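You operate a simulated robot arm through the tools that you are given. There is no shell and no other tool. Be economical: measure what you need, move in short steps, check, and stop when the job is done.

Carry out the task below with a simulated two-armed robot. There is one attempt and no reset: what you move stays moved.

TASK
Pick up the tube carton with one hand, pass it to the other hand and put it on the top of the orange machine. Set down upright: tube carton.
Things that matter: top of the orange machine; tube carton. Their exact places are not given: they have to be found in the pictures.

Only the result counts: the job must be done as asked and must still hold three seconds after the hand-in. Knocking over, shifting, dropping, spilling or breaking anything else fails it.

THE ROBOT
Two 7-joint arms with three-finger grippers on one trunk, on a base that drives. Base frame: it is fixed to the floor where the robot stands at the start and does not move with it; the origin is under the middle of the robot, x ahead of it, y to its left, z up; the surface under the hand at the start is at about z = 1000. Lengths are in mm, angles in rad, forces in N, time in s.
The left shoulder is at the start at [70, 146, 1237], the right one opposite. With the tool pointing down near the work surface each hand reaches from about 300 to 680 mm from the robot's upright axis, wherever it stands, measured 20 degrees to its own side. Places, roughly: top of the orange machine [-1300, 1600, 1500]. Payload 2.2 kg a hand.
The tool frame of a hand sits at the grasp point between the pads (the TCP): z along the fingers, y along the line on which they close. The tips reach 28 mm beyond it. The gripper opens to 102 mm. The gripper's body begins 71 mm behind the TCP.
Orientation is that of the tool frame in the base frame, as a unit quaternion [x, y, z, w]. With the fingers straight down and closing along the base's y, the tool's x points along the base's -x, its y along +y and its z along -z.

THE INTERFACE
- The arms move only by the tool drive_tool. It takes "left_steps", "right_steps" or both (then of equal length, played together; a hand with none holds still); each is a list of rows, each an object of numbers (a shift or turn left out is 0, a gripper value left out holds the last): "tx", "ty", "tz": the shift along the base's x, y, z in mm; "rx", "ry", "rz": the turn, a rotation vector about the base's x, y, z in rad; "jaw": the finger opening in mm, from 0 to 102. In form: [{"tx": .., "ty": .., "tz": .., "rx": .., "ry": .., "rz": .., "jaw": ..}, ...]. A call has 1 to 10 rows; each row shifts and turns the commanded pose from where the row before left it. Rows are played at 5 a second. More than 50 mm and 0.15 rad between two rows, or a gripper value outside its range, and nothing of the call is played. A pose out of reach is approached as far as the arm can. The call stops where the force on the tool passes 40 N (or 10 N more than at its start, if that is more) or the arm is blocked; 0.2 s more then pass. Each finger halts on what it meets, pressing with about 22 N; the grip force reading is that of the motor and also rises with nothing between the fingers. The clock runs only during rows and for 0.2 s after the last one: add rows that do not move to give the fingers time. It gives the time, the measured TCP pose, the force on the tool (base axes), the opening and the grip force at its end, in the units of the frame above (readings bear some noise), with the torque about the TCP (base axes, N m) and any sound that the robot's microphone picked up.
- Cameras (640 x 400 px; columns grow to the right, rows downward): "scene" is now at [132.7, -28.6, 1466.6]; the picture's right is [-0.30, -0.95, 0.00], its down [-0.55, 0.17, -0.82] and it looks along [0.78, -0.25, -0.57] (base axes); focal length 272 px, centre (320, 200). "left" rides on the left gripper at [72, 38, -86] in its tool frame; the picture's right is [-0.46, 0.89, 0.00], its down [-0.60, -0.32, -0.73] and it looks along [-0.65, -0.34, 0.68] (tool axes); focal length 256 px, centre (320, 200). "right" rides on the right gripper at [69, 44, -86] in its tool frame; the picture's right is [-0.53, 0.85, 0.00], its down [-0.58, -0.36, -0.73] and it looks along [-0.62, -0.39, 0.68] (tool axes); focal length 256 px, centre (320, 200).
- grab_frame(camera): a new picture of that camera. No time passes.
- move_column(by): slides the trunk up (or, below 0, down) by that many mm; the arms and the scene camera ride with it, the base frame stays. It gives what a move gives, with no picture.
- drive_base(legs): drives the robot by 1 to 6 legs, each [ahead, left, turn to the left] in mm, mm and rad, along the robot's own axes; the way and the turn of a leg run together, so that a leg with both is an arc; at most 1500 mm and 3.142 rad a leg. The arms and the cameras ride along, it lands a little off, and it stops where it bumps. It gives what a move gives.
- aim_head(pan, tilt): turns the head with the scene camera to pan (to the left, within 1.501 rad either way) and tilt (down, from -0.506 to 1.204), counted from straight ahead of the robot. It gives what a move gives.
- probe_pixels(camera, pixels): for up to 12 pixels [column, row] of the newest picture of that camera ("zoom" is the newest enlarged one), the place [x, y, z] in the base frame of the surface seen there, good to about 2 mm. No time passes.
- enlarge(camera, box): a new picture of the part [left, top, right, bottom] of that camera's present view, enlarged. No time passes.
- sign_off(): hands the job in; it is judged then, once.

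Go step by step. Measure first, check grasps and placings, and put right what went wrong. The budget is 80 turns and 62 pictures, counting those below and the enlarged ones. Unless the task says otherwise, let go and move clear before handing in.

The tools are called after ">>>" by a JSON object that holds its "fn" and its "kwargs". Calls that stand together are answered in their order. drive_tool: Moves the arms, as the interface text tells. Its arguments: {"type":"object","properties":{"left_steps":{"type":"array","items":{"type":"object","properties":{"tx":{"type":"number"},"ty":{"type":"number"},"tz":{"type":"number"},"rx":{"type":"number"},"ry":{"type":"number"},"rz":{"type":"number"},"jaw":{"type":"number"}}}},"right_steps":{"type":"array","items":{"type":"object","properties":{"tx":{"type":"number"},"ty":{"type":"number"},"tz":{"type":"number"},"rx":{"type":"number"},"ry":{"type":"number"},"rz":{"type":"number"},"jaw":{"type":"number"}}}}},"required":[]} The other tools are called the same way: move_column (by) slides the trunk up or down; drive_base (legs) drives the base; aim_head (pan, tilt) turns the head that bears the scene camera; grab_frame (camera) takes a picture; probe_pixels (camera, pixels) gives the place of the surface under pixels of a picture; enlarge (camera, box) takes an enlarged picture of a part of a camera's view; sign_off () hands the job in.

At the start:

```text
time: 0.0
left_ee_pos: [344.0, 65.3, 1326.8]
left_tool_rot: [-0.001, 1.0, -0.001, 0.0]
left_contact_force: [-1.0, -1.2, 0.3]
left_wrist_torque: [-0.02, 0.01, -0.02]
left_grip_width: 102.0
left_finger_force: 0.2
right_ee_pos: [421.9, -386.3, 1229.7]
right_tool_rot: [0.0, 1.0, 0.001, 0.001]
right_contact_force: [-0.2, -1.5, -0.7]
right_wrist_torque: [0.02, 0.02, 0.0]
right_grip_width: 102.1
right_finger_force: 0.0
trunk travel left (down, up): [-775.0, 165.0]
robot x, y, heading: [-1.7, 1.1, 0.002]
head pan, tilt: [-0.305, 0.611]
```

scene: 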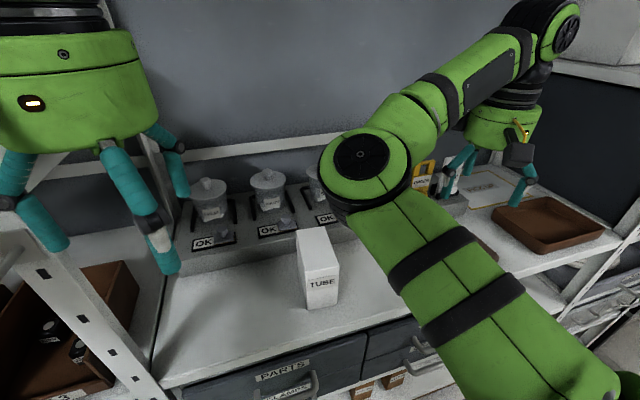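
right: 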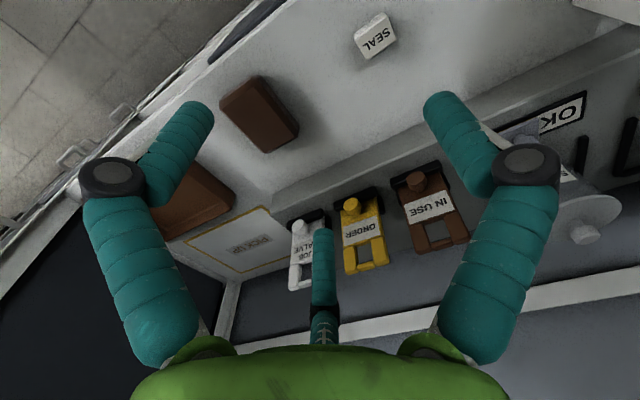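
left: 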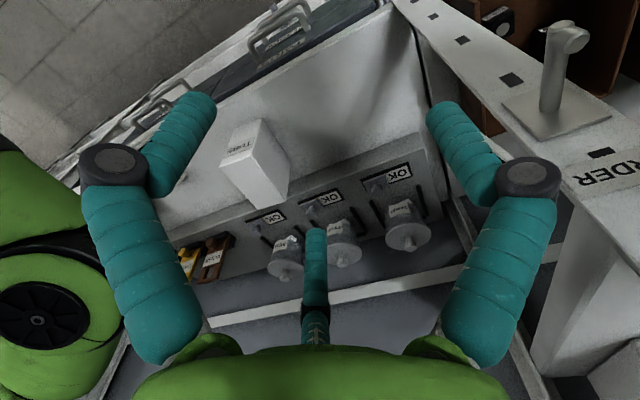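

The tube carton stands on the bench near scene pixel (318,270). I measure its faces.

>>> {"fn": "probe_pixels", "kwargs": {"camera": "scene", "pixels": [[299, 232], [324, 230], [339, 262], [305, 268], [308, 306], [336, 302], [318, 250], [320, 285], [250, 320], [301, 260]]}}

>>> {"fn": "enlarge", "kwargs": {"camera": "scene", "box": [260, 200, 380, 330]}}

```text
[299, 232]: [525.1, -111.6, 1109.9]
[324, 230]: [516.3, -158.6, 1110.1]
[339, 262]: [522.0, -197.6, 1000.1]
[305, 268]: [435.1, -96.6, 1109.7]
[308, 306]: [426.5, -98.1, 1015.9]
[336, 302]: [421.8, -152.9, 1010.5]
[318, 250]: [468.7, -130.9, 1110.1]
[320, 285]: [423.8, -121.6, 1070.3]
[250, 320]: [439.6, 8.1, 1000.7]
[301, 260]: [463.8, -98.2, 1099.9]
```

```text
3.08 times, centred on (320, 265) of scene
```

zoom: 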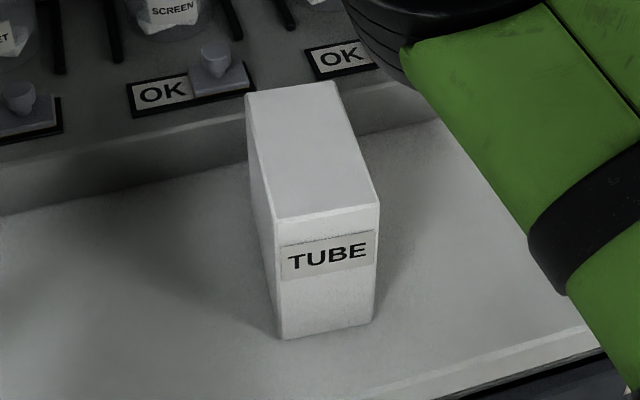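

>>> {"fn": "probe_pixels", "kwargs": {"camera": "zoom", "pixels": [[253, 98], [330, 87], [370, 198], [281, 210], [285, 330], [368, 318], [328, 210], [264, 160], [355, 150], [330, 140]]}}

>>> {"fn": "aim_head", "kwargs": {"pan": 1.5, "tilt": 0.1}}

>>> {"fn": "grab_frame", "kwargs": {"camera": "scene"}}

```text
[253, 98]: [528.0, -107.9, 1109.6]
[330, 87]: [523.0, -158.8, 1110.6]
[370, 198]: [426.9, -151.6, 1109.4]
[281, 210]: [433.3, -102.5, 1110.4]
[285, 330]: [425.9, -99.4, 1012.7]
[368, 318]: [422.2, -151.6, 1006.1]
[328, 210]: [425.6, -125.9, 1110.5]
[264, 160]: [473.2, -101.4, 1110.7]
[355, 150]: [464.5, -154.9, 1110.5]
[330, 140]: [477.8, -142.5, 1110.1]
```

```text
time: 1.8
left_ee_pos: [344.4, 66.3, 1326.0]
left_tool_rot: [-0.001, 1.0, -0.002, 0.001]
left_contact_force: [0.3, 0.0, -0.1]
left_wrist_torque: [0.03, -0.02, 0.03]
left_grip_width: 101.8
left_finger_force: 0.0
right_ee_pos: [422.8, -386.5, 1229.7]
right_tool_rot: [0.001, 1.0, 0.0, 0.0]
right_contact_force: [-0.8, 0.1, 0.1]
right_wrist_torque: [0.0, 0.01, 0.0]
right_grip_width: 101.9
right_finger_force: 0.0
trunk travel left (down, up): [-775.0, 165.0]
robot x, y, heading: [2.8, 2.9, 0.005]
head pan, tilt: [1.499, 0.099]
```

```text
57 pictures are left
```

scene: 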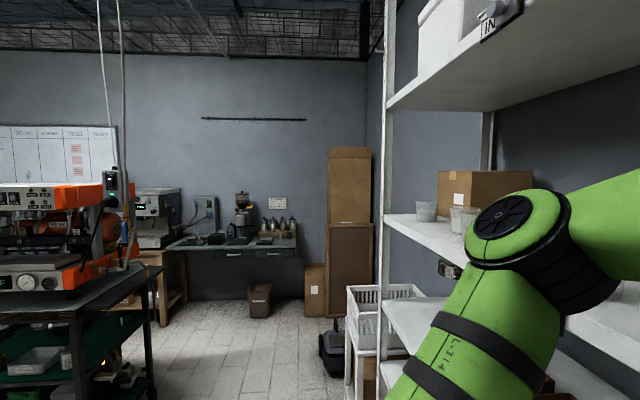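

The carton top spans x 424–528, y −98…−159 at z 1110, yawed about −0.07. I bring the right hand in tilted over its near end, moving the left hand aside.

>>> {"fn": "drive_tool", "kwargs": {"right_steps": [{"ty": 43, "tx": -3, "ry": -0.087}, {"ty": 43, "tx": -3, "ry": -0.087}, {"ty": 43, "tx": -3, "ry": -0.087}, {"ty": 43, "tx": -3, "ry": -0.087}, {"ty": 45, "tx": -3, "ry": -0.087}, {"ty": 45, "tx": -3, "ry": -0.087}, {"rz": -0.07}, {}], "left_steps": [{"ty": 40}, {"ty": 40}, {"ty": 40}, {"ty": 40}, {}, {}, {}, {}]}}

>>> {"fn": "aim_head", "kwargs": {"pan": -0.2, "tilt": 0.6}}

>>> {"fn": "grab_frame", "kwargs": {"camera": "right"}}

>>> {"fn": "grab_frame", "kwargs": {"camera": "scene"}}

```text
time: 2.3
left_ee_pos: [343.8, 112.4, 1325.2]
left_tool_rot: [0.013, 1.0, -0.004, 0.002]
left_contact_force: [0.1, -0.6, 0.8]
left_wrist_torque: [0.07, 0.0, 0.03]
left_grip_width: 102.0
left_finger_force: 0.0
right_ee_pos: [428.1, -358.8, 1233.8]
right_tool_rot: [-0.003, 0.998, 0.001, 0.062]
right_contact_force: [0.8, -0.3, -0.2]
right_wrist_torque: [0.08, -0.01, 0.02]
right_grip_width: 102.1
right_finger_force: 0.2
right hand out of reach, approached as far as the arm can: row 1, 2
trunk travel left (down, up): [-775.0, 165.0]
robot x, y, heading: [-2.2, -0.8, -0.003]
head pan, tilt: [1.499, 0.099]
stopped in row 2 (left hand): the force on the tool passed its limit at 74 N (the readings are from after the stop); the commanded pose is now the measured one
```

```text
time: 4.1
left_ee_pos: [342.4, 116.1, 1326.3]
left_tool_rot: [0.013, 1.0, -0.006, 0.001]
left_contact_force: [0.6, -1.2, -0.2]
left_wrist_torque: [0.15, 0.09, -0.1]
left_grip_width: 101.8
left_finger_force: 0.0
right_ee_pos: [428.0, -357.7, 1234.7]
right_tool_rot: [-0.004, 0.998, -0.001, 0.063]
right_contact_force: [-1.2, -0.4, 0.0]
right_wrist_torque: [0.03, 0.02, 0.0]
right_grip_width: 102.1
right_finger_force: 0.1
trunk travel left (down, up): [-775.0, 165.0]
robot x, y, heading: [-1.9, -1.7, 0.0]
head pan, tilt: [-0.201, 0.6]
```

```text
56 pictures are left
```

right: 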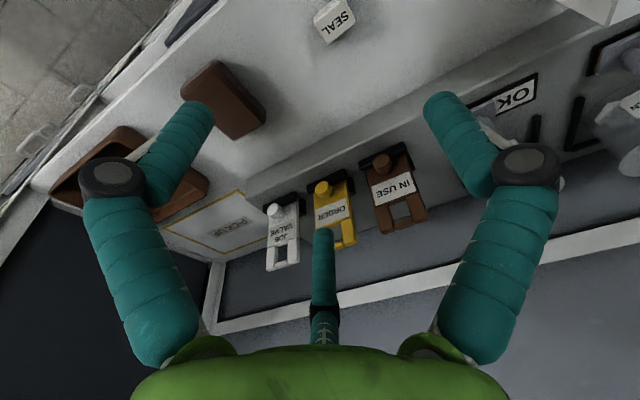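

```text
55 pictures are left
```

scene: 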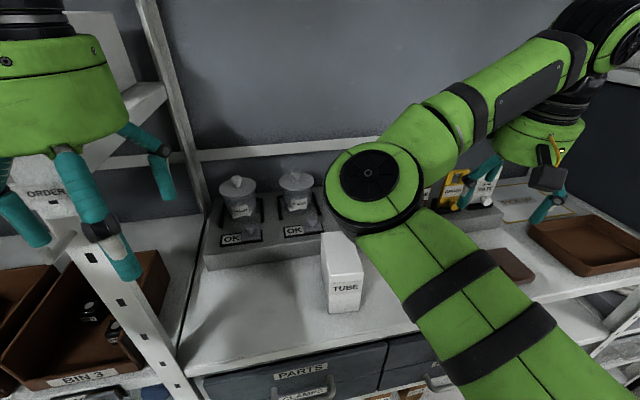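

The left hand bumped something at its left side (y≈112). I back it off to the right and look at what it was.

>>> {"fn": "drive_tool", "kwargs": {"left_steps": [{"ty": -25}, {"ty": -25}, {}]}}

>>> {"fn": "aim_head", "kwargs": {"pan": 0.7, "tilt": 0.3}}

>>> {"fn": "grab_frame", "kwargs": {"camera": "scene"}}

>>> {"fn": "grab_frame", "kwargs": {"camera": "left"}}

```text
time: 4.9
left_ee_pos: [342.6, 67.0, 1326.9]
left_tool_rot: [0.014, 1.0, -0.008, 0.003]
left_contact_force: [0.4, 0.5, -0.4]
left_wrist_torque: [-0.01, -0.03, -0.03]
left_grip_width: 102.1
left_finger_force: 0.0
right_ee_pos: [427.0, -355.8, 1236.7]
right_tool_rot: [-0.005, 0.998, -0.002, 0.064]
right_contact_force: [0.6, -0.5, 0.1]
right_wrist_torque: [-0.03, 0.0, 0.01]
right_grip_width: 102.2
right_finger_force: 0.0
trunk travel left (down, up): [-775.0, 165.0]
robot x, y, heading: [-1.7, -1.0, 0.002]
head pan, tilt: [-0.201, 0.6]
```

```text
time: 6.1
left_ee_pos: [342.7, 65.9, 1325.6]
left_tool_rot: [0.013, 1.0, -0.007, 0.002]
left_contact_force: [0.4, 0.1, -1.2]
left_wrist_torque: [0.01, -0.01, -0.01]
left_grip_width: 102.1
left_finger_force: 0.0
right_ee_pos: [427.3, -356.5, 1236.6]
right_tool_rot: [-0.004, 0.998, -0.001, 0.063]
right_contact_force: [0.6, 0.4, 0.2]
right_wrist_torque: [0.02, 0.0, 0.01]
right_grip_width: 101.7
right_finger_force: 0.1
trunk travel left (down, up): [-775.0, 165.0]
robot x, y, heading: [-0.1, -0.6, -0.002]
head pan, tilt: [0.7, 0.3]
```

```text
54 pictures are left
```

scene: 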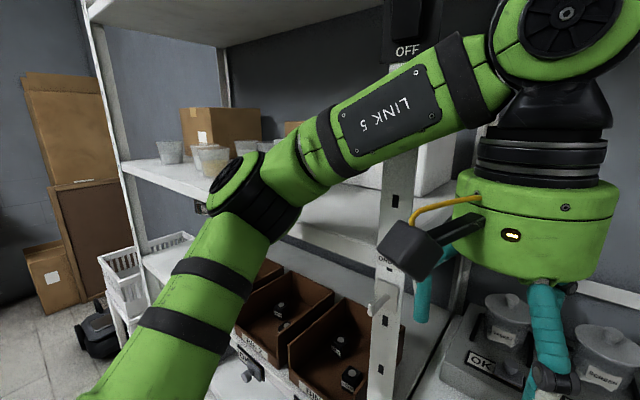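

```text
53 pictures are left
```

left: 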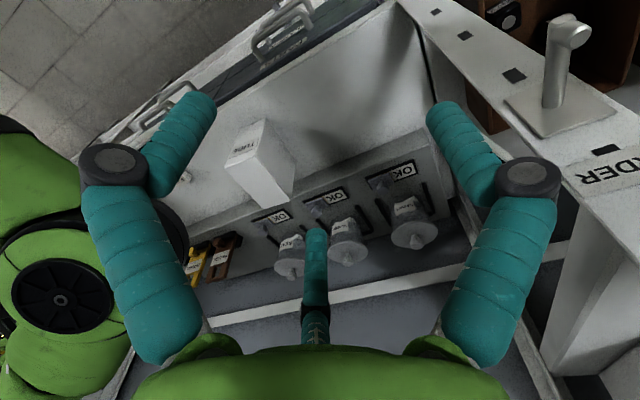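

Nothing seems disturbed; the left arm probably touched the shelf post. I test the right hand moving inward without tilt.

>>> {"fn": "drive_tool", "kwargs": {"right_steps": [{"ty": 30}, {"ty": 30}, {"ty": 30}, {"ty": 20}, {}]}}

```text
time: 7.3
left_ee_pos: [344.4, 66.1, 1325.5]
left_tool_rot: [0.013, 1.0, -0.006, 0.001]
left_contact_force: [-1.2, -0.2, 0.3]
left_wrist_torque: [-0.01, 0.0, 0.02]
left_grip_width: 102.0
left_finger_force: 0.0
right_ee_pos: [426.5, -356.8, 1235.6]
right_tool_rot: [-0.004, 0.998, -0.001, 0.063]
right_contact_force: [0.7, 0.0, 0.4]
right_wrist_torque: [-0.01, 0.0, -0.01]
right_grip_width: 102.2
right_finger_force: 0.1
right hand out of reach, approached as far as the arm can: row 1, 2, 3, 4
trunk travel left (down, up): [-775.0, 165.0]
robot x, y, heading: [2.2, 4.4, 0.005]
head pan, tilt: [0.7, 0.3]
```

>>> {"fn": "drive_tool", "kwargs": {"right_steps": [{"tz": -40, "ry": 0.06}, {"tz": -40, "ry": 0.06}, {"ty": 30}, {"ty": 30}, {"ty": 30}, {}]}}

>>> {"fn": "aim_head", "kwargs": {"pan": -0.5, "tilt": 0.5}}

>>> {"fn": "grab_frame", "kwargs": {"camera": "scene"}}

```text
time: 8.7
left_ee_pos: [343.4, 66.8, 1325.7]
left_tool_rot: [0.013, 1.0, -0.006, 0.003]
left_contact_force: [-0.4, -1.2, 0.1]
left_wrist_torque: [0.01, -0.01, 0.02]
left_grip_width: 102.4
left_finger_force: 0.1
right_ee_pos: [429.3, -360.5, 1155.2]
right_tool_rot: [-0.005, 1.0, 0.0, 0.004]
right_contact_force: [0.4, 0.0, 0.4]
right_wrist_torque: [-0.03, -0.01, 0.01]
right_grip_width: 101.9
right_finger_force: 0.2
right hand out of reach, approached as far as the arm can: row 3, 4, 5
trunk travel left (down, up): [-775.0, 165.0]
robot x, y, heading: [1.2, -0.9, -0.002]
head pan, tilt: [0.7, 0.3]
```

```text
time: 10.1
left_ee_pos: [342.6, 66.8, 1327.2]
left_tool_rot: [0.012, 1.0, -0.006, 0.002]
left_contact_force: [0.4, 0.3, 0.8]
left_wrist_torque: [0.0, 0.0, -0.01]
left_grip_width: 101.8
left_finger_force: 0.1
right_ee_pos: [428.4, -360.3, 1156.4]
right_tool_rot: [-0.005, 1.0, 0.0, 0.004]
right_contact_force: [-0.3, 0.3, 0.1]
right_wrist_torque: [0.01, 0.03, 0.01]
right_grip_width: 101.9
right_finger_force: 0.1
trunk travel left (down, up): [-775.0, 165.0]
robot x, y, heading: [-1.4, 1.2, 0.003]
head pan, tilt: [-0.499, 0.499]
```

```text
52 pictures are left
```

scene: 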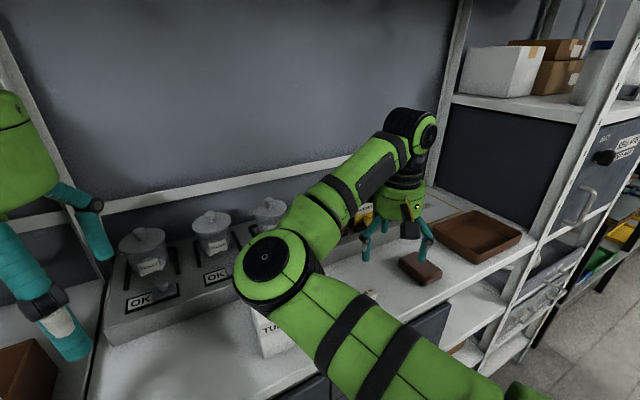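

The right elbow hangs inward over the carton; inward motion is limited. I test whether yaw frees it.

>>> {"fn": "drive_tool", "kwargs": {"right_steps": [{"tz": 40}, {"rz": 0.15}, {"rz": 0.15}, {"ty": 20}, {"ty": 20}, {}]}}

>>> {"fn": "drive_tool", "kwargs": {"right_steps": [{"rz": -0.15}, {"rz": -0.15}, {"rz": -0.15}, {"rz": -0.15}, {"ty": 20}, {"ty": 20}, {}]}}

```text
time: 11.5
left_ee_pos: [343.3, 66.1, 1326.7]
left_tool_rot: [0.013, 1.0, -0.006, 0.002]
left_contact_force: [0.0, 0.2, 0.0]
left_wrist_torque: [-0.03, 0.01, -0.01]
left_grip_width: 102.1
left_finger_force: 0.0
right_ee_pos: [436.5, -355.1, 1199.7]
right_tool_rot: [-0.153, 0.988, 0.0, 0.004]
right_contact_force: [-0.2, -0.5, -0.2]
right_wrist_torque: [0.0, 0.01, 0.0]
right_grip_width: 102.2
right_finger_force: 0.1
right hand out of reach, approached as far as the arm can: row 4, 5
trunk travel left (down, up): [-775.0, 165.0]
robot x, y, heading: [-0.3, 1.6, 0.0]
head pan, tilt: [-0.499, 0.499]
```

```text
time: 13.1
left_ee_pos: [343.6, 65.5, 1325.5]
left_tool_rot: [0.013, 1.0, -0.006, 0.002]
left_contact_force: [0.1, 0.1, 0.5]
left_wrist_torque: [0.0, 0.03, -0.02]
left_grip_width: 102.0
left_finger_force: 0.1
right_ee_pos: [437.6, -355.3, 1199.0]
right_tool_rot: [0.145, 0.989, -0.001, 0.004]
right_contact_force: [0.4, 0.2, -0.1]
right_wrist_torque: [0.0, -0.06, 0.01]
right_grip_width: 102.2
right_finger_force: 0.1
right hand out of reach, approached as far as the arm can: row 5, 6
trunk travel left (down, up): [-775.0, 165.0]
robot x, y, heading: [2.6, 4.4, 0.002]
head pan, tilt: [-0.499, 0.499]
```

>>> {"fn": "drive_tool", "kwargs": {"right_steps": [{"rz": 0.15}, {"rz": 0.15}, {"tx": 30}, {"tx": 30}, {"ty": 30}, {"ty": 30}, {"ty": 30}, {}]}}

>>> {"fn": "drive_tool", "kwargs": {"right_steps": [{"tx": -40}, {"tx": -40}, {"tx": -40}, {"tx": -40}, {"ty": 30}, {"ty": 30}, {"ty": 30}, {}]}}

```text
time: 14.9
left_ee_pos: [344.2, 65.5, 1325.5]
left_tool_rot: [0.013, 1.0, -0.007, 0.003]
left_contact_force: [0.2, 0.9, 0.2]
left_wrist_torque: [-0.03, -0.01, -0.01]
left_grip_width: 102.0
left_finger_force: 0.0
right_ee_pos: [492.6, -326.9, 1200.1]
right_tool_rot: [-0.005, 1.0, 0.0, 0.003]
right_contact_force: [0.2, 0.4, 0.3]
right_wrist_torque: [0.01, 0.03, 0.0]
right_grip_width: 102.2
right_finger_force: 0.1
right hand out of reach, approached as far as the arm can: row 6, 7
trunk travel left (down, up): [-775.0, 165.0]
robot x, y, heading: [-3.5, -1.3, 0.004]
head pan, tilt: [-0.499, 0.499]
```

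```text
time: 16.7
left_ee_pos: [345.1, 66.3, 1326.0]
left_tool_rot: [0.013, 1.0, -0.006, 0.001]
left_contact_force: [0.3, 0.1, -0.3]
left_wrist_torque: [0.02, 0.01, -0.01]
left_grip_width: 102.0
left_finger_force: 0.0
right_ee_pos: [334.9, -364.3, 1200.8]
right_tool_rot: [-0.005, 1.0, 0.0, 0.004]
right_contact_force: [0.1, 0.4, 0.3]
right_wrist_torque: [0.02, -0.03, 0.0]
right_grip_width: 102.2
right_finger_force: 0.0
right hand out of reach, approached as far as the arm can: row 1, 2, 5, 6, 7
trunk travel left (down, up): [-775.0, 165.0]
robot x, y, heading: [-0.6, -4.1, -0.004]
head pan, tilt: [-0.499, 0.499]
```

Right arm can't come inward in its elbow-in posture, so the left hand will pick and the right receive. I check where the right elbow is.

>>> {"fn": "aim_head", "kwargs": {"pan": -0.2, "tilt": 0.6}}

>>> {"fn": "grab_frame", "kwargs": {"camera": "scene"}}

>>> {"fn": "probe_pixels", "kwargs": {"camera": "scene", "pixels": [[375, 175], [345, 185], [370, 220], [340, 265], [420, 150], [420, 260], [320, 260]]}}

```text
time: 17.5
left_ee_pos: [343.5, 64.9, 1326.7]
left_tool_rot: [0.013, 1.0, -0.006, 0.002]
left_contact_force: [0.5, -0.2, 0.5]
left_wrist_torque: [0.0, -0.04, 0.02]
left_grip_width: 102.2
left_finger_force: 0.1
right_ee_pos: [336.3, -364.4, 1202.3]
right_tool_rot: [-0.005, 1.0, 0.001, 0.004]
right_contact_force: [0.2, -0.6, 0.5]
right_wrist_torque: [-0.03, 0.02, -0.04]
right_grip_width: 102.2
right_finger_force: 0.0
trunk travel left (down, up): [-775.0, 165.0]
robot x, y, heading: [-2.4, -1.0, 0.0]
head pan, tilt: [-0.201, 0.6]
```

```text
51 pictures are left
```

scene: 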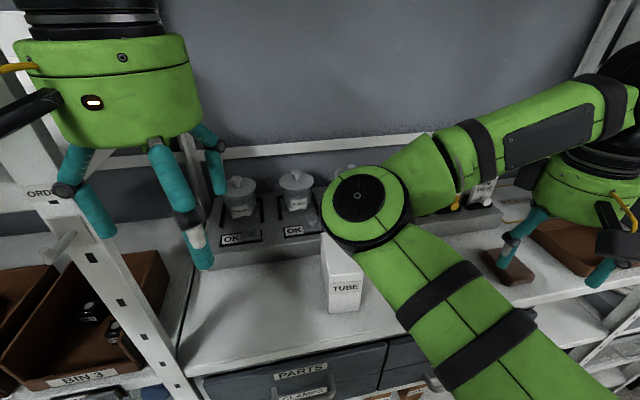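

```text
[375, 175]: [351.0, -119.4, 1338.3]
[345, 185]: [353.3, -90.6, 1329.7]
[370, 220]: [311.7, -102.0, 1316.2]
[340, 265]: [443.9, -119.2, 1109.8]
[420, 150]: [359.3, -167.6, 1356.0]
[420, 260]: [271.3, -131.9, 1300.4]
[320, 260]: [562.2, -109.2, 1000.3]
```

The right elbow (≈[351,−119,1280]) blocks the pick. I look to the right to see if the base can shift right.

>>> {"fn": "aim_head", "kwargs": {"pan": -0.9, "tilt": 0.5}}

>>> {"fn": "grab_frame", "kwargs": {"camera": "scene"}}

>>> {"fn": "probe_pixels", "kwargs": {"camera": "scene", "pixels": [[420, 100], [380, 60], [340, 150], [300, 250], [470, 150], [400, 200], [320, 60], [250, 300], [500, 250], [350, 300]]}}

```text
time: 18.5
left_ee_pos: [343.5, 66.8, 1326.6]
left_tool_rot: [0.014, 1.0, -0.007, 0.002]
left_contact_force: [-0.1, 0.3, 0.5]
left_wrist_torque: [-0.01, 0.03, -0.02]
left_grip_width: 102.2
left_finger_force: 0.2
right_ee_pos: [335.3, -364.2, 1202.5]
right_tool_rot: [-0.004, 1.0, 0.0, 0.004]
right_contact_force: [-0.1, 0.4, 0.4]
right_wrist_torque: [0.01, 0.01, 0.01]
right_grip_width: 101.8
right_finger_force: 0.1
trunk travel left (down, up): [-775.0, 165.0]
robot x, y, heading: [-1.3, 3.5, 0.003]
head pan, tilt: [-0.901, 0.499]
```

```text
50 pictures are left
```

scene: 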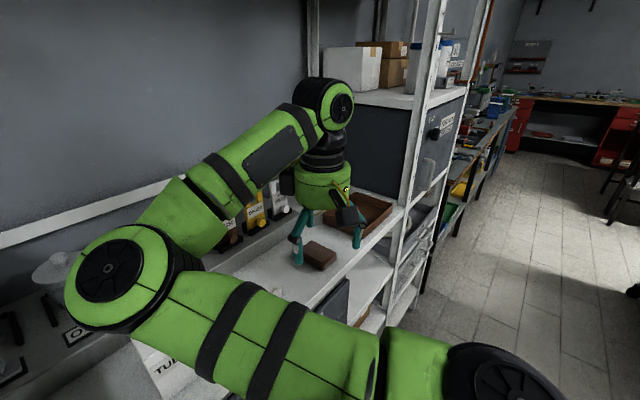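

```text
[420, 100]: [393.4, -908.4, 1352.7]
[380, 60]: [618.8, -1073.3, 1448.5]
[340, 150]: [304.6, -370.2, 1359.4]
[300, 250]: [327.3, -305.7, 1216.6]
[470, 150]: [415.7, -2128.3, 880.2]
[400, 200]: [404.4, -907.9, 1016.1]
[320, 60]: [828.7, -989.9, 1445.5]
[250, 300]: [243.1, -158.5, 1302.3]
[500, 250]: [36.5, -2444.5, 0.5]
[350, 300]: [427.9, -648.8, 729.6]
```

Clear to the right (post at y −908). I shift the base 230 mm right.

>>> {"fn": "drive_base", "kwargs": {"legs": [[0, -230, 0]]}}

>>> {"fn": "aim_head", "kwargs": {"pan": 0.1, "tilt": 0.7}}

>>> {"fn": "grab_frame", "kwargs": {"camera": "scene"}}

```text
time: 20.3
left_ee_pos: [343.4, -162.1, 1324.5]
left_tool_rot: [0.014, 1.0, -0.007, 0.002]
left_contact_force: [0.6, 0.6, 0.2]
left_wrist_torque: [-0.04, 0.0, 0.01]
left_grip_width: 102.1
left_finger_force: 0.0
right_ee_pos: [333.4, -590.4, 1203.0]
right_tool_rot: [-0.004, 1.0, -0.002, 0.004]
right_contact_force: [0.1, 0.4, 0.3]
right_wrist_torque: [-0.04, -0.02, -0.01]
right_grip_width: 102.1
right_finger_force: 0.0
trunk travel left (down, up): [-775.0, 165.0]
robot x, y, heading: [-3.3, -225.3, -0.001]
head pan, tilt: [-0.901, 0.499]
```

```text
time: 21.5
left_ee_pos: [342.9, -163.1, 1325.4]
left_tool_rot: [0.014, 1.0, -0.005, 0.001]
left_contact_force: [0.4, -0.2, 0.0]
left_wrist_torque: [0.0, -0.04, -0.01]
left_grip_width: 102.0
left_finger_force: 0.0
right_ee_pos: [334.1, -593.7, 1201.4]
right_tool_rot: [-0.003, 1.0, -0.001, 0.004]
right_contact_force: [-0.3, -0.1, -0.6]
right_wrist_torque: [-0.04, -0.01, 0.0]
right_grip_width: 102.3
right_finger_force: 0.0
trunk travel left (down, up): [-775.0, 165.0]
robot x, y, heading: [-2.2, -229.7, 0.002]
head pan, tilt: [0.099, 0.7]
```

```text
49 pictures are left
```

scene: 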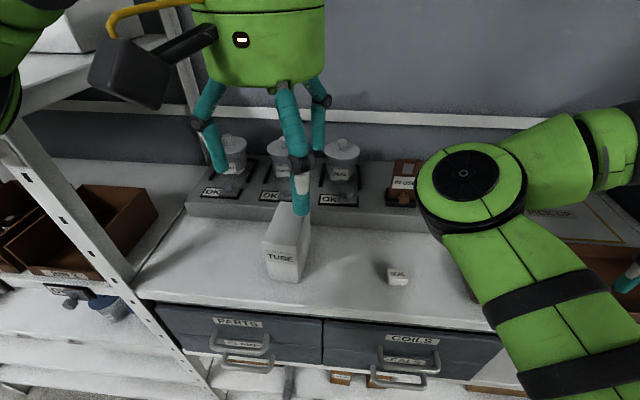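

Left hand is above the carton now with the right elbow clear. I tilt it and go to the pre-grasp.

>>> {"fn": "drive_tool", "kwargs": {"left_steps": [{"ry": -0.13, "ty": 10, "tx": 16}, {"ry": -0.13, "ty": 10, "tx": 16}, {"ry": -0.13, "ty": 10, "tx": 16}, {"ry": -0.13, "ty": 9, "tx": 15}, {"rz": -0.07}, {"tz": -40}, {"tz": -40}, {"tz": -40}, {"tz": -30}, {}]}}

>>> {"fn": "grab_frame", "kwargs": {"camera": "left"}}

>>> {"fn": "grab_frame", "kwargs": {"camera": "scene"}}

```text
time: 23.7
left_ee_pos: [392.1, -138.4, 1183.3]
left_tool_rot: [0.05, 0.963, -0.004, 0.266]
left_contact_force: [1.1, -0.3, -0.7]
left_wrist_torque: [0.02, 0.02, 0.05]
left_grip_width: 102.1
left_finger_force: 0.1
right_ee_pos: [321.3, -607.3, 1200.5]
right_tool_rot: [-0.003, 1.0, 0.007, 0.009]
right_contact_force: [-0.2, 0.9, 0.5]
right_wrist_torque: [0.02, 0.03, -0.02]
right_grip_width: 102.0
right_finger_force: 0.2
trunk travel left (down, up): [-775.0, 165.0]
robot x, y, heading: [-2.0, -225.5, -0.005]
head pan, tilt: [0.099, 0.7]
```

```text
48 pictures are left
```

left: 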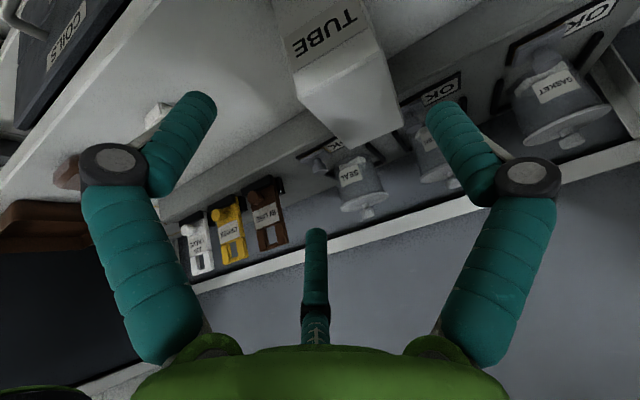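

```text
47 pictures are left
```

scene: 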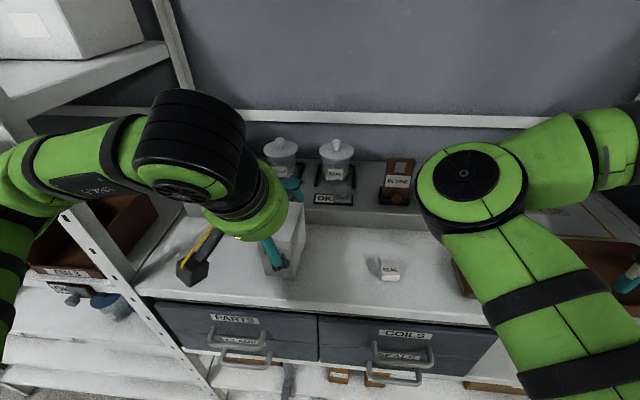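

The gripper picture seems to show three teal rods, so before grasping I watch how the fingers close in free air.

>>> {"fn": "drive_tool", "kwargs": {"left_steps": [{"jaw": 40}, {}, {}]}}

>>> {"fn": "grab_frame", "kwargs": {"camera": "left"}}

>>> {"fn": "enlarge", "kwargs": {"camera": "scene", "box": [150, 80, 330, 300]}}

```text
time: 24.5
left_ee_pos: [392.7, -137.3, 1183.0]
left_tool_rot: [0.051, 0.963, -0.005, 0.265]
left_contact_force: [0.0, 0.5, -0.8]
left_wrist_torque: [0.0, -0.01, 0.02]
left_grip_width: 39.7
left_finger_force: 0.1
right_ee_pos: [322.3, -608.2, 1201.0]
right_tool_rot: [-0.003, 1.0, 0.007, 0.009]
right_contact_force: [0.4, 0.4, 1.2]
right_wrist_torque: [-0.03, 0.02, 0.01]
right_grip_width: 101.9
right_finger_force: 0.1
trunk travel left (down, up): [-775.0, 165.0]
robot x, y, heading: [-2.5, -226.4, -0.004]
head pan, tilt: [0.099, 0.7]
```

```text
46 pictures are left
```

left: 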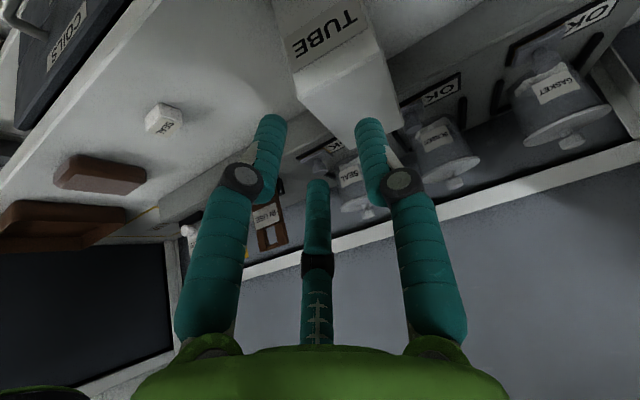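

```text
1.82 times, centred on (240, 190) of scene
```

zoom: 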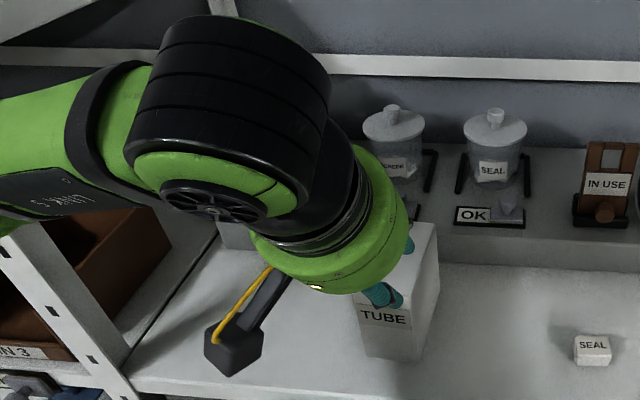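

Visually the hand is three-fingered, while the text says two. I test it safely: lowering with only a would-be third finger above the carton top.

>>> {"fn": "drive_tool", "kwargs": {"left_steps": [{"jaw": 102, "tx": 24, "ty": 8}, {"tx": 24, "ty": 8}, {"tx": 24, "ty": 9}, {}, {}]}}

>>> {"fn": "grab_frame", "kwargs": {"camera": "left"}}

>>> {"fn": "enlarge", "kwargs": {"camera": "scene", "box": [150, 80, 390, 300]}}

```text
time: 25.7
left_ee_pos: [466.5, -101.5, 1180.2]
left_tool_rot: [0.049, 0.964, -0.01, 0.262]
left_contact_force: [0.5, -1.0, -0.3]
left_wrist_torque: [-0.03, 0.01, 0.0]
left_grip_width: 101.8
left_finger_force: 0.0
right_ee_pos: [322.3, -598.2, 1204.6]
right_tool_rot: [-0.005, 1.0, 0.002, 0.009]
right_contact_force: [0.0, -0.7, -0.7]
right_wrist_torque: [0.0, 0.02, 0.01]
right_grip_width: 101.9
right_finger_force: 0.1
trunk travel left (down, up): [-775.0, 165.0]
robot x, y, heading: [-1.8, -227.1, -0.004]
head pan, tilt: [0.099, 0.7]
```

```text
44 pictures are left
```

left: 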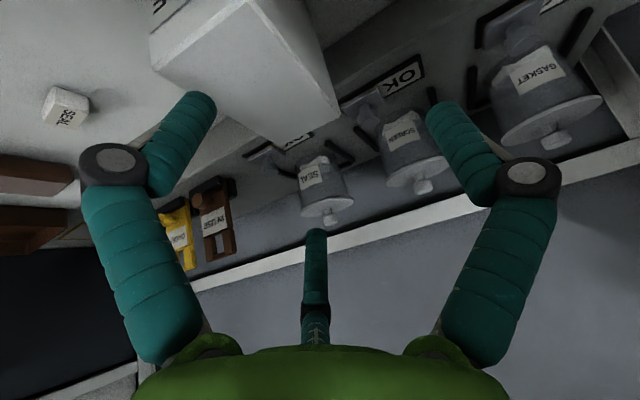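

```text
1.82 times, centred on (270, 190) of scene
```

zoom: 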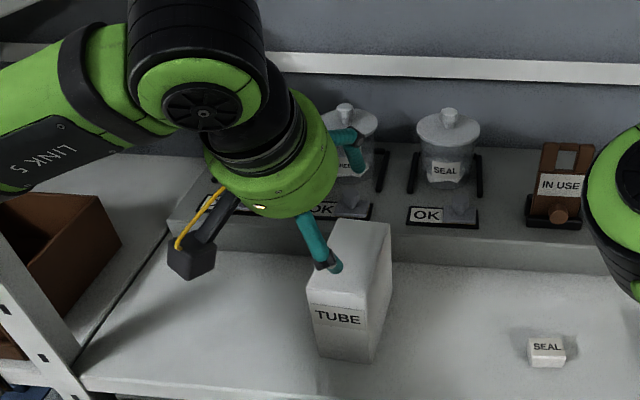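

>>> {"fn": "drive_tool", "kwargs": {"left_steps": [{"ty": -9}, {"tz": -7}, {"tz": -7}, {"tz": -6}, {"tz": -6}, {"tz": -6}, {"tz": -6}, {}]}}

>>> {"fn": "enlarge", "kwargs": {"camera": "scene", "box": [150, 80, 390, 300]}}

```text
time: 27.5
left_ee_pos: [480.8, -108.0, 1134.0]
left_tool_rot: [0.05, 0.966, -0.011, 0.255]
left_contact_force: [0.6, 1.8, 0.1]
left_wrist_torque: [-0.03, 0.04, 0.01]
left_grip_width: 102.3
left_finger_force: 0.1
right_ee_pos: [336.7, -593.3, 1200.0]
right_tool_rot: [-0.004, 1.0, -0.001, 0.002]
right_contact_force: [-0.1, 0.5, 0.7]
right_wrist_torque: [0.0, 0.07, 0.0]
right_grip_width: 102.1
right_finger_force: 0.0
trunk travel left (down, up): [-775.0, 165.0]
robot x, y, heading: [-0.8, -230.6, -0.006]
head pan, tilt: [0.099, 0.7]
```

```text
1.82 times, centred on (270, 190) of scene
```

zoom: 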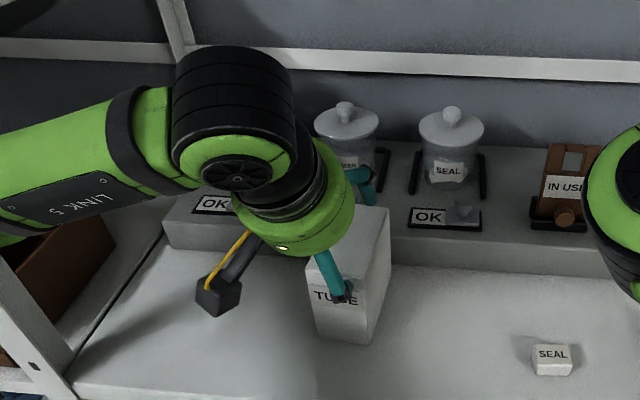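

>>> {"fn": "probe_pixels", "kwargs": {"camera": "zoom", "pixels": [[340, 270], [345, 292], [325, 262], [375, 215], [360, 320], [322, 320], [372, 190], [368, 262], [312, 262], [386, 225]]}}

>>> {"fn": "grab_frame", "kwargs": {"camera": "left"}}

```text
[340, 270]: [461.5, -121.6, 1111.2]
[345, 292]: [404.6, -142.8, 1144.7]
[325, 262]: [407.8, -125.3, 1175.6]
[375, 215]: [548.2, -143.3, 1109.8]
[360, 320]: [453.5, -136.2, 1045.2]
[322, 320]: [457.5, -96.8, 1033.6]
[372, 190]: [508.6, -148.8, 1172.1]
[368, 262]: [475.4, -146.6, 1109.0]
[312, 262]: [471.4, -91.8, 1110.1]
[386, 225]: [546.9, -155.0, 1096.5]
```

```text
41 pictures are left
```

left: 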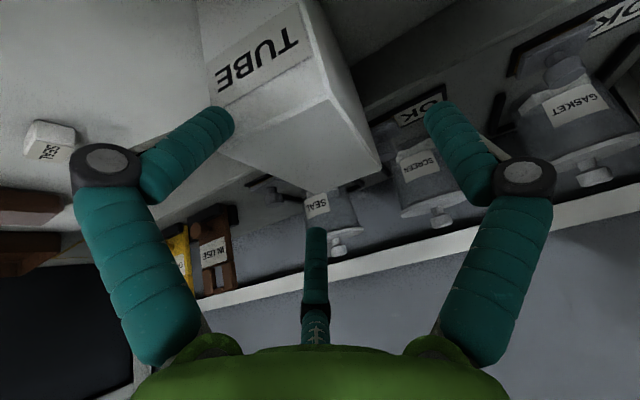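

The carton's near face now reads x≈453 instead of 424: a finger seems to have nudged it. I raise the hand and re-measure.

>>> {"fn": "drive_tool", "kwargs": {"left_steps": [{"tx": -10, "tz": 20}, {"tx": -20, "tz": 40}, {"tx": -40, "tz": 40}, {"tx": -40}, {"ty": 40}, {}]}}

>>> {"fn": "grab_frame", "kwargs": {"camera": "scene"}}

>>> {"fn": "enlarge", "kwargs": {"camera": "scene", "box": [230, 150, 430, 300]}}

```text
refused: row 3 steps farther than a row can; nothing moved
```

```text
40 pictures are left
```

scene: 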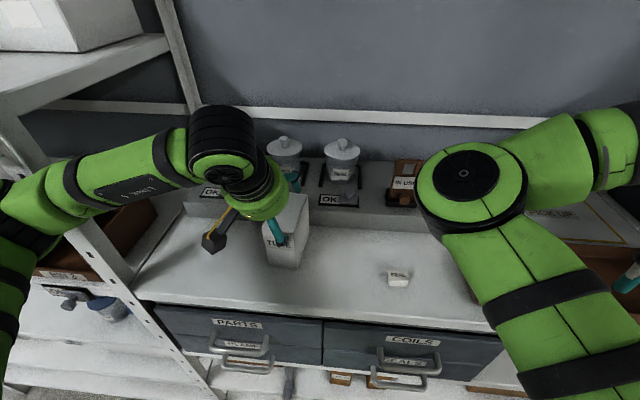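

```text
2.67 times, centred on (330, 225) of scene
```

zoom: 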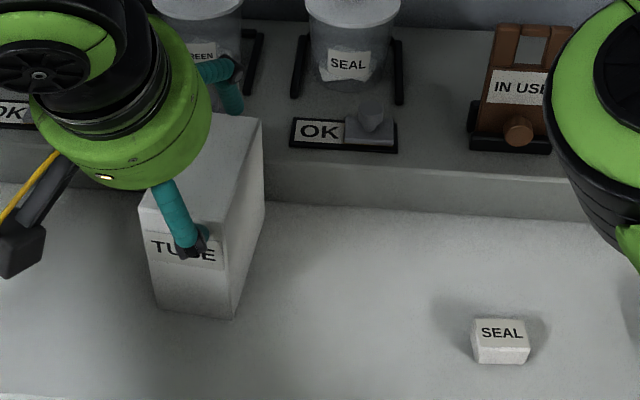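

>>> {"fn": "drive_tool", "kwargs": {"left_steps": [{"tx": -10, "tz": 20}, {"tx": -20, "tz": 40}, {"tx": -25, "tz": 40}, {"tx": -40}, {"ty": 40}, {"ty": 40}, {}]}}

>>> {"fn": "enlarge", "kwargs": {"camera": "scene", "box": [220, 160, 420, 300]}}

```text
time: 28.4
left_ee_pos: [410.8, -102.7, 1162.0]
left_tool_rot: [0.046, 0.986, -0.017, 0.157]
left_contact_force: [-0.4, -0.3, 0.3]
left_wrist_torque: [0.0, 0.0, 0.0]
left_grip_width: 102.2
left_finger_force: 0.1
right_ee_pos: [331.4, -589.7, 1206.7]
right_tool_rot: [-0.004, 1.0, -0.003, 0.005]
right_contact_force: [0.2, -0.8, -0.1]
right_wrist_torque: [-0.01, -0.01, 0.02]
right_grip_width: 101.8
right_finger_force: 0.0
trunk travel left (down, up): [-775.0, 165.0]
robot x, y, heading: [-1.1, -230.1, 0.002]
head pan, tilt: [0.099, 0.7]
stopped in row 4 (left hand): the arm was blocked; the commanded pose is now the measured one
```

```text
2.86 times, centred on (320, 230) of scene
```

zoom: 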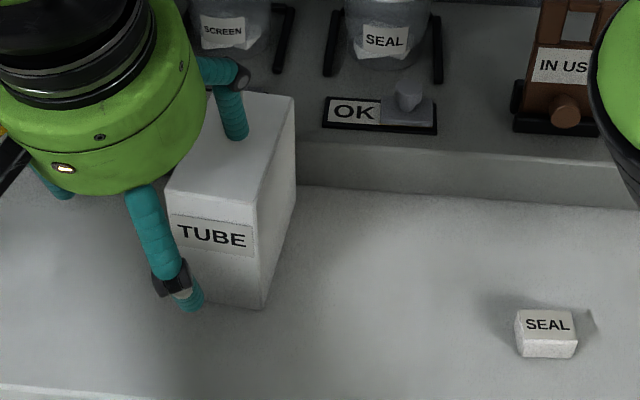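

The left arm was blocked on retreat; I look to the left for what its elbow meets, and measure the carton.

>>> {"fn": "probe_pixels", "kwargs": {"camera": "zoom", "pixels": [[185, 205], [255, 215], [290, 105], [222, 170], [215, 270], [255, 290], [180, 285], [280, 200], [190, 160], [545, 345]]}}

>>> {"fn": "aim_head", "kwargs": {"pan": 0.9, "tilt": 0.4}}

>>> {"fn": "grab_frame", "kwargs": {"camera": "scene"}}

```text
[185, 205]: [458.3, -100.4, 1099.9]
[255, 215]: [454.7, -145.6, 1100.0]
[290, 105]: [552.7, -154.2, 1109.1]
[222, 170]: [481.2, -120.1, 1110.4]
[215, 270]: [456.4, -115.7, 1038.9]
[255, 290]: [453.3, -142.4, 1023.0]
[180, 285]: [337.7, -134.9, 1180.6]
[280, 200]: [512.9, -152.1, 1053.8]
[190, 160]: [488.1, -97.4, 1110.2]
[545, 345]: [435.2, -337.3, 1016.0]
```

```text
time: 29.5
left_ee_pos: [409.3, -102.9, 1163.3]
left_tool_rot: [0.047, 0.986, -0.018, 0.16]
left_contact_force: [0.4, -0.1, -0.2]
left_wrist_torque: [-0.03, 0.0, 0.01]
left_grip_width: 102.1
left_finger_force: 0.0
right_ee_pos: [332.1, -588.5, 1204.7]
right_tool_rot: [-0.004, 1.0, -0.002, 0.005]
right_contact_force: [-0.1, -0.6, -0.2]
right_wrist_torque: [-0.02, -0.04, 0.0]
right_grip_width: 101.9
right_finger_force: 0.1
trunk travel left (down, up): [-775.0, 165.0]
robot x, y, heading: [-2.8, -225.7, -0.007]
head pan, tilt: [0.901, 0.4]
```

```text
37 pictures are left
```

scene: 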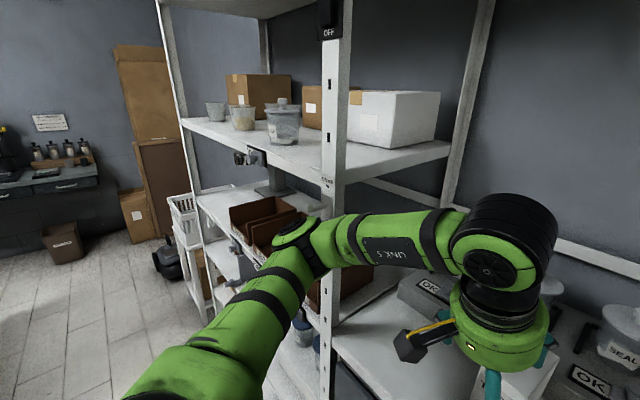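

The left forearm was pressing on the shelf post; the carton itself is upright at near face x≈454. I lift the left hand inward, then reposition the base further right and turned left so that the elbow clears the post.

>>> {"fn": "drive_tool", "kwargs": {"left_steps": [{"tz": 40}, {"tz": 40, "ty": -15}, {"tz": 40, "ty": -20}, {}]}}

>>> {"fn": "drive_base", "kwargs": {"legs": [[-28, -120, 0], [0, -42, 0.4]]}}

>>> {"fn": "aim_head", "kwargs": {"pan": -0.1, "tilt": 0.6}}

>>> {"fn": "grab_frame", "kwargs": {"camera": "scene"}}

```text
time: 30.2
left_ee_pos: [412.3, -125.9, 1180.2]
left_tool_rot: [0.042, 0.997, -0.018, 0.058]
left_contact_force: [1.4, -0.9, 1.1]
left_wrist_torque: [0.07, 0.06, 0.01]
left_grip_width: 102.2
left_finger_force: 0.0
right_ee_pos: [338.5, -598.0, 1203.9]
right_tool_rot: [-0.005, 1.0, 0.002, 0.002]
right_contact_force: [0.9, -0.8, -0.7]
right_wrist_torque: [0.13, 0.06, 0.01]
right_grip_width: 101.9
right_finger_force: 0.1
trunk travel left (down, up): [-775.0, 165.0]
robot x, y, heading: [-2.7, -230.8, 0.002]
head pan, tilt: [0.901, 0.4]
stopped in row 3 (left hand): the arm was blocked; the commanded pose is now the measured one
```

```text
time: 32.6
left_ee_pos: [315.0, -133.1, 1176.9]
left_tool_rot: [-0.155, 0.986, -0.008, 0.061]
left_contact_force: [-0.1, 0.2, 1.1]
left_wrist_torque: [0.01, -0.01, 0.0]
left_grip_width: 102.1
left_finger_force: 0.2
right_ee_pos: [428.6, -596.8, 1200.8]
right_tool_rot: [-0.202, 0.979, 0.0, 0.004]
right_contact_force: [0.8, 0.5, 0.1]
right_wrist_torque: [0.01, -0.01, -0.02]
right_grip_width: 101.9
right_finger_force: 0.1
trunk travel left (down, up): [-775.0, 165.0]
robot x, y, heading: [-23.7, -391.1, 0.398]
head pan, tilt: [0.901, 0.4]
```

```text
time: 33.9
left_ee_pos: [314.3, -132.3, 1176.6]
left_tool_rot: [-0.156, 0.986, -0.008, 0.061]
left_contact_force: [-0.5, 0.2, -0.8]
left_wrist_torque: [-0.01, -0.03, 0.02]
left_grip_width: 102.1
left_finger_force: 0.1
right_ee_pos: [427.4, -596.8, 1201.2]
right_tool_rot: [-0.202, 0.979, 0.001, 0.003]
right_contact_force: [0.8, -0.5, -0.5]
right_wrist_torque: [0.0, -0.01, 0.0]
right_grip_width: 102.1
right_finger_force: 0.1
trunk travel left (down, up): [-775.0, 165.0]
robot x, y, heading: [-23.8, -390.1, 0.392]
head pan, tilt: [-0.099, 0.6]
```

```text
36 pictures are left
```

scene: 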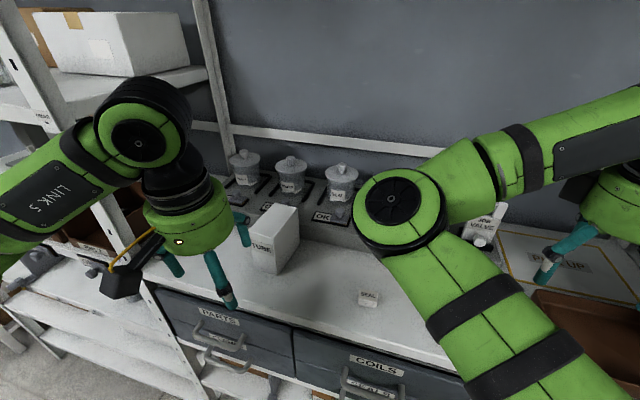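

Now the elbow is clear. I re-measure the carton and straighten the left tool.

>>> {"fn": "drive_tool", "kwargs": {"left_steps": [{"rz": -0.13, "tz": 15}, {"rz": -0.13, "tz": 15}, {"rz": -0.13}, {"ry": 0.12}, {}]}}

>>> {"fn": "enlarge", "kwargs": {"camera": "scene", "box": [210, 170, 370, 290]}}

>>> {"fn": "probe_pixels", "kwargs": {"camera": "scene", "pixels": [[250, 226], [270, 203], [298, 208], [280, 232], [278, 270], [296, 240], [265, 245], [275, 220]]}}

```text
time: 35.1
left_ee_pos: [315.5, -131.9, 1206.2]
left_tool_rot: [0.038, 0.999, -0.023, -0.002]
left_contact_force: [0.0, 0.4, -0.9]
left_wrist_torque: [0.0, 0.0, -0.01]
left_grip_width: 102.1
left_finger_force: 0.1
right_ee_pos: [428.0, -597.4, 1201.4]
right_tool_rot: [-0.202, 0.979, 0.001, 0.003]
right_contact_force: [0.0, -0.2, -0.8]
right_wrist_torque: [-0.02, -0.03, -0.01]
right_grip_width: 101.9
right_finger_force: 0.1
trunk travel left (down, up): [-775.0, 165.0]
robot x, y, heading: [-20.6, -389.6, 0.394]
head pan, tilt: [-0.099, 0.6]
```

```text
3.33 times, centred on (290, 230) of scene
```

zoom: 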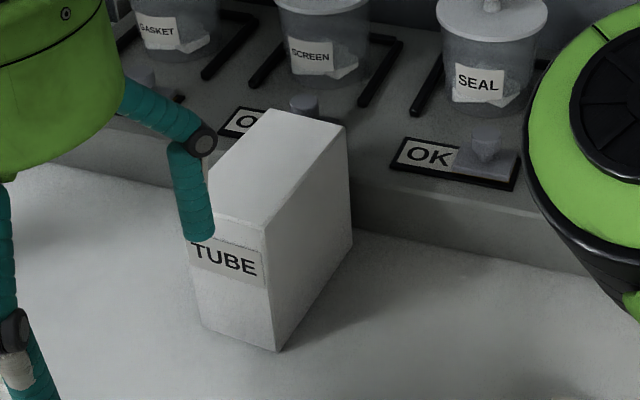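

```text
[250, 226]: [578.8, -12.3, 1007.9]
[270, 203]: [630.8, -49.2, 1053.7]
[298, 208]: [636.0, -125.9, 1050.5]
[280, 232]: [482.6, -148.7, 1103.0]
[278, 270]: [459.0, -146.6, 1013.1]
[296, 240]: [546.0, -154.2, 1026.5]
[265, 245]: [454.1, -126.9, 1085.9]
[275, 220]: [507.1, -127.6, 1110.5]
```

>>> {"fn": "drive_tool", "kwargs": {"left_steps": [{"tx": 38, "ty": 5}, {"tx": 38, "ty": 5}, {"tx": 38, "ty": 4}, {"tx": 38, "ty": 4}, {"tx": 36, "ty": 4}, {"tz": -20}, {"tz": -20}, {}]}}

>>> {"fn": "enlarge", "kwargs": {"camera": "scene", "box": [180, 130, 380, 290]}}

```text
time: 36.9
left_ee_pos: [497.6, -104.7, 1163.2]
left_tool_rot: [0.037, 0.999, -0.022, -0.001]
left_contact_force: [-1.1, 0.1, -0.2]
left_wrist_torque: [0.01, 0.01, 0.0]
left_grip_width: 102.1
left_finger_force: 0.0
left hand out of reach, approached as far as the arm can: row 5
right_ee_pos: [428.9, -596.8, 1201.4]
right_tool_rot: [-0.203, 0.979, 0.001, 0.004]
right_contact_force: [1.2, 0.2, -0.3]
right_wrist_torque: [0.0, -0.01, 0.03]
right_grip_width: 102.0
right_finger_force: 0.1
trunk travel left (down, up): [-775.0, 165.0]
robot x, y, heading: [-22.1, -390.4, 0.394]
head pan, tilt: [-0.099, 0.6]
```

```text
2.50 times, centred on (280, 210) of scene
```

zoom: 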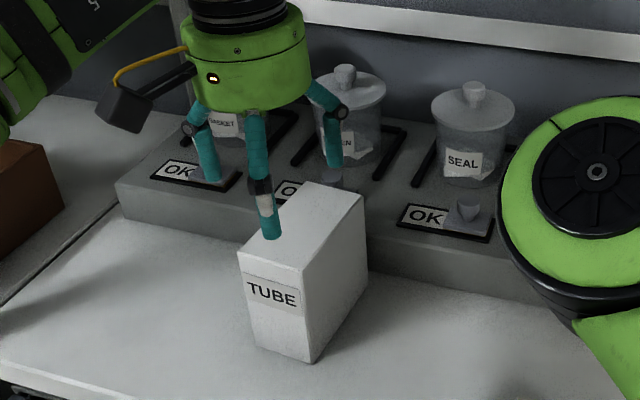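

>>> {"fn": "drive_tool", "kwargs": {"left_steps": [{"ty": -4, "tz": -6}, {"tz": -6}, {"tz": -5}, {"tz": -5}, {"tz": -5}, {"tz": -5}, {"tz": -4}, {}]}}

>>> {"fn": "enlarge", "kwargs": {"camera": "scene", "box": [180, 130, 380, 290]}}

```text
time: 38.7
left_ee_pos: [497.2, -108.5, 1126.8]
left_tool_rot: [0.038, 0.999, -0.021, -0.001]
left_contact_force: [-0.4, -0.3, -0.5]
left_wrist_torque: [-0.01, -0.02, 0.01]
left_grip_width: 102.2
left_finger_force: 0.1
right_ee_pos: [428.2, -597.3, 1201.9]
right_tool_rot: [-0.202, 0.979, 0.0, 0.003]
right_contact_force: [0.7, 0.4, 0.3]
right_wrist_torque: [0.0, 0.0, 0.0]
right_grip_width: 101.9
right_finger_force: 0.1
trunk travel left (down, up): [-775.0, 165.0]
robot x, y, heading: [-24.0, -391.7, 0.394]
head pan, tilt: [-0.099, 0.6]
```

```text
2.50 times, centred on (280, 210) of scene
```

zoom: 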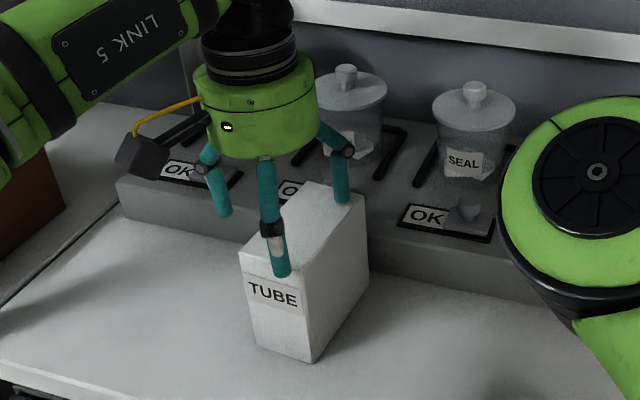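

>>> {"fn": "probe_pixels", "kwargs": {"camera": "zoom", "pixels": [[283, 268], [275, 215], [343, 196], [350, 192], [340, 175], [336, 203], [270, 255], [222, 210], [248, 255], [355, 200]]}}

>>> {"fn": "grab_frame", "kwargs": {"camera": "left"}}

```text
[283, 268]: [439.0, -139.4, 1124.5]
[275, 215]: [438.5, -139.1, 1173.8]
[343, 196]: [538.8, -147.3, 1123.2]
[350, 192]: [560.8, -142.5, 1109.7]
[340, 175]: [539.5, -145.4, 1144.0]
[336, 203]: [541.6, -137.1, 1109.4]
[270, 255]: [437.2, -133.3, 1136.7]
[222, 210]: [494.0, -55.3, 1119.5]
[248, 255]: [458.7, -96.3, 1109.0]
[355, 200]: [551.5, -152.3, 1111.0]
```

```text
32 pictures are left
```

left: 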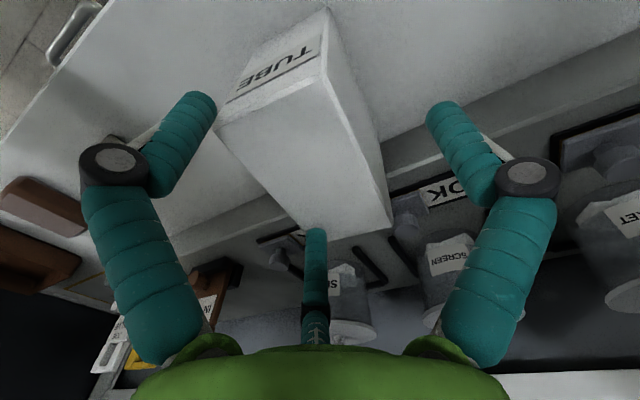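

Far-right rod (zoom 343,196) hovers just above the carton's top; I lower further in small steps to see if it makes contact.

>>> {"fn": "drive_tool", "kwargs": {"left_steps": [{"tz": -5}, {"tz": -4}, {"tz": -4}, {"tz": -4}, {"tz": -4}, {"tz": -4}, {}]}}

>>> {"fn": "enlarge", "kwargs": {"camera": "scene", "box": [180, 130, 380, 290]}}

```text
time: 39.7
left_ee_pos: [500.3, -110.0, 1120.8]
left_tool_rot: [0.038, 0.999, -0.025, 0.012]
left_contact_force: [-1.3, -3.5, 8.9]
left_wrist_torque: [-0.35, -0.41, -0.15]
left_grip_width: 102.8
left_finger_force: 0.1
right_ee_pos: [427.9, -596.4, 1202.3]
right_tool_rot: [-0.202, 0.979, -0.001, 0.005]
right_contact_force: [-0.4, 0.3, 0.0]
right_wrist_torque: [0.01, 0.02, 0.0]
right_grip_width: 102.3
right_finger_force: 0.1
trunk travel left (down, up): [-775.0, 165.0]
robot x, y, heading: [-19.7, -390.1, 0.4]
head pan, tilt: [-0.099, 0.6]
stopped in row 5 (left hand): the force on the tool passed its limit at 42 N (the readings are from after the stop); the commanded pose is now the measured one
```

```text
2.50 times, centred on (280, 210) of scene
```

zoom: 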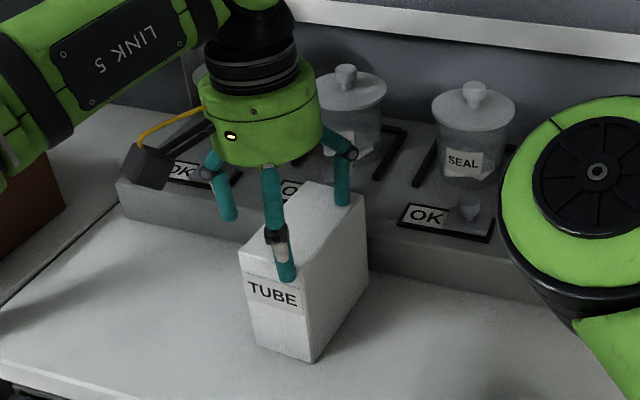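

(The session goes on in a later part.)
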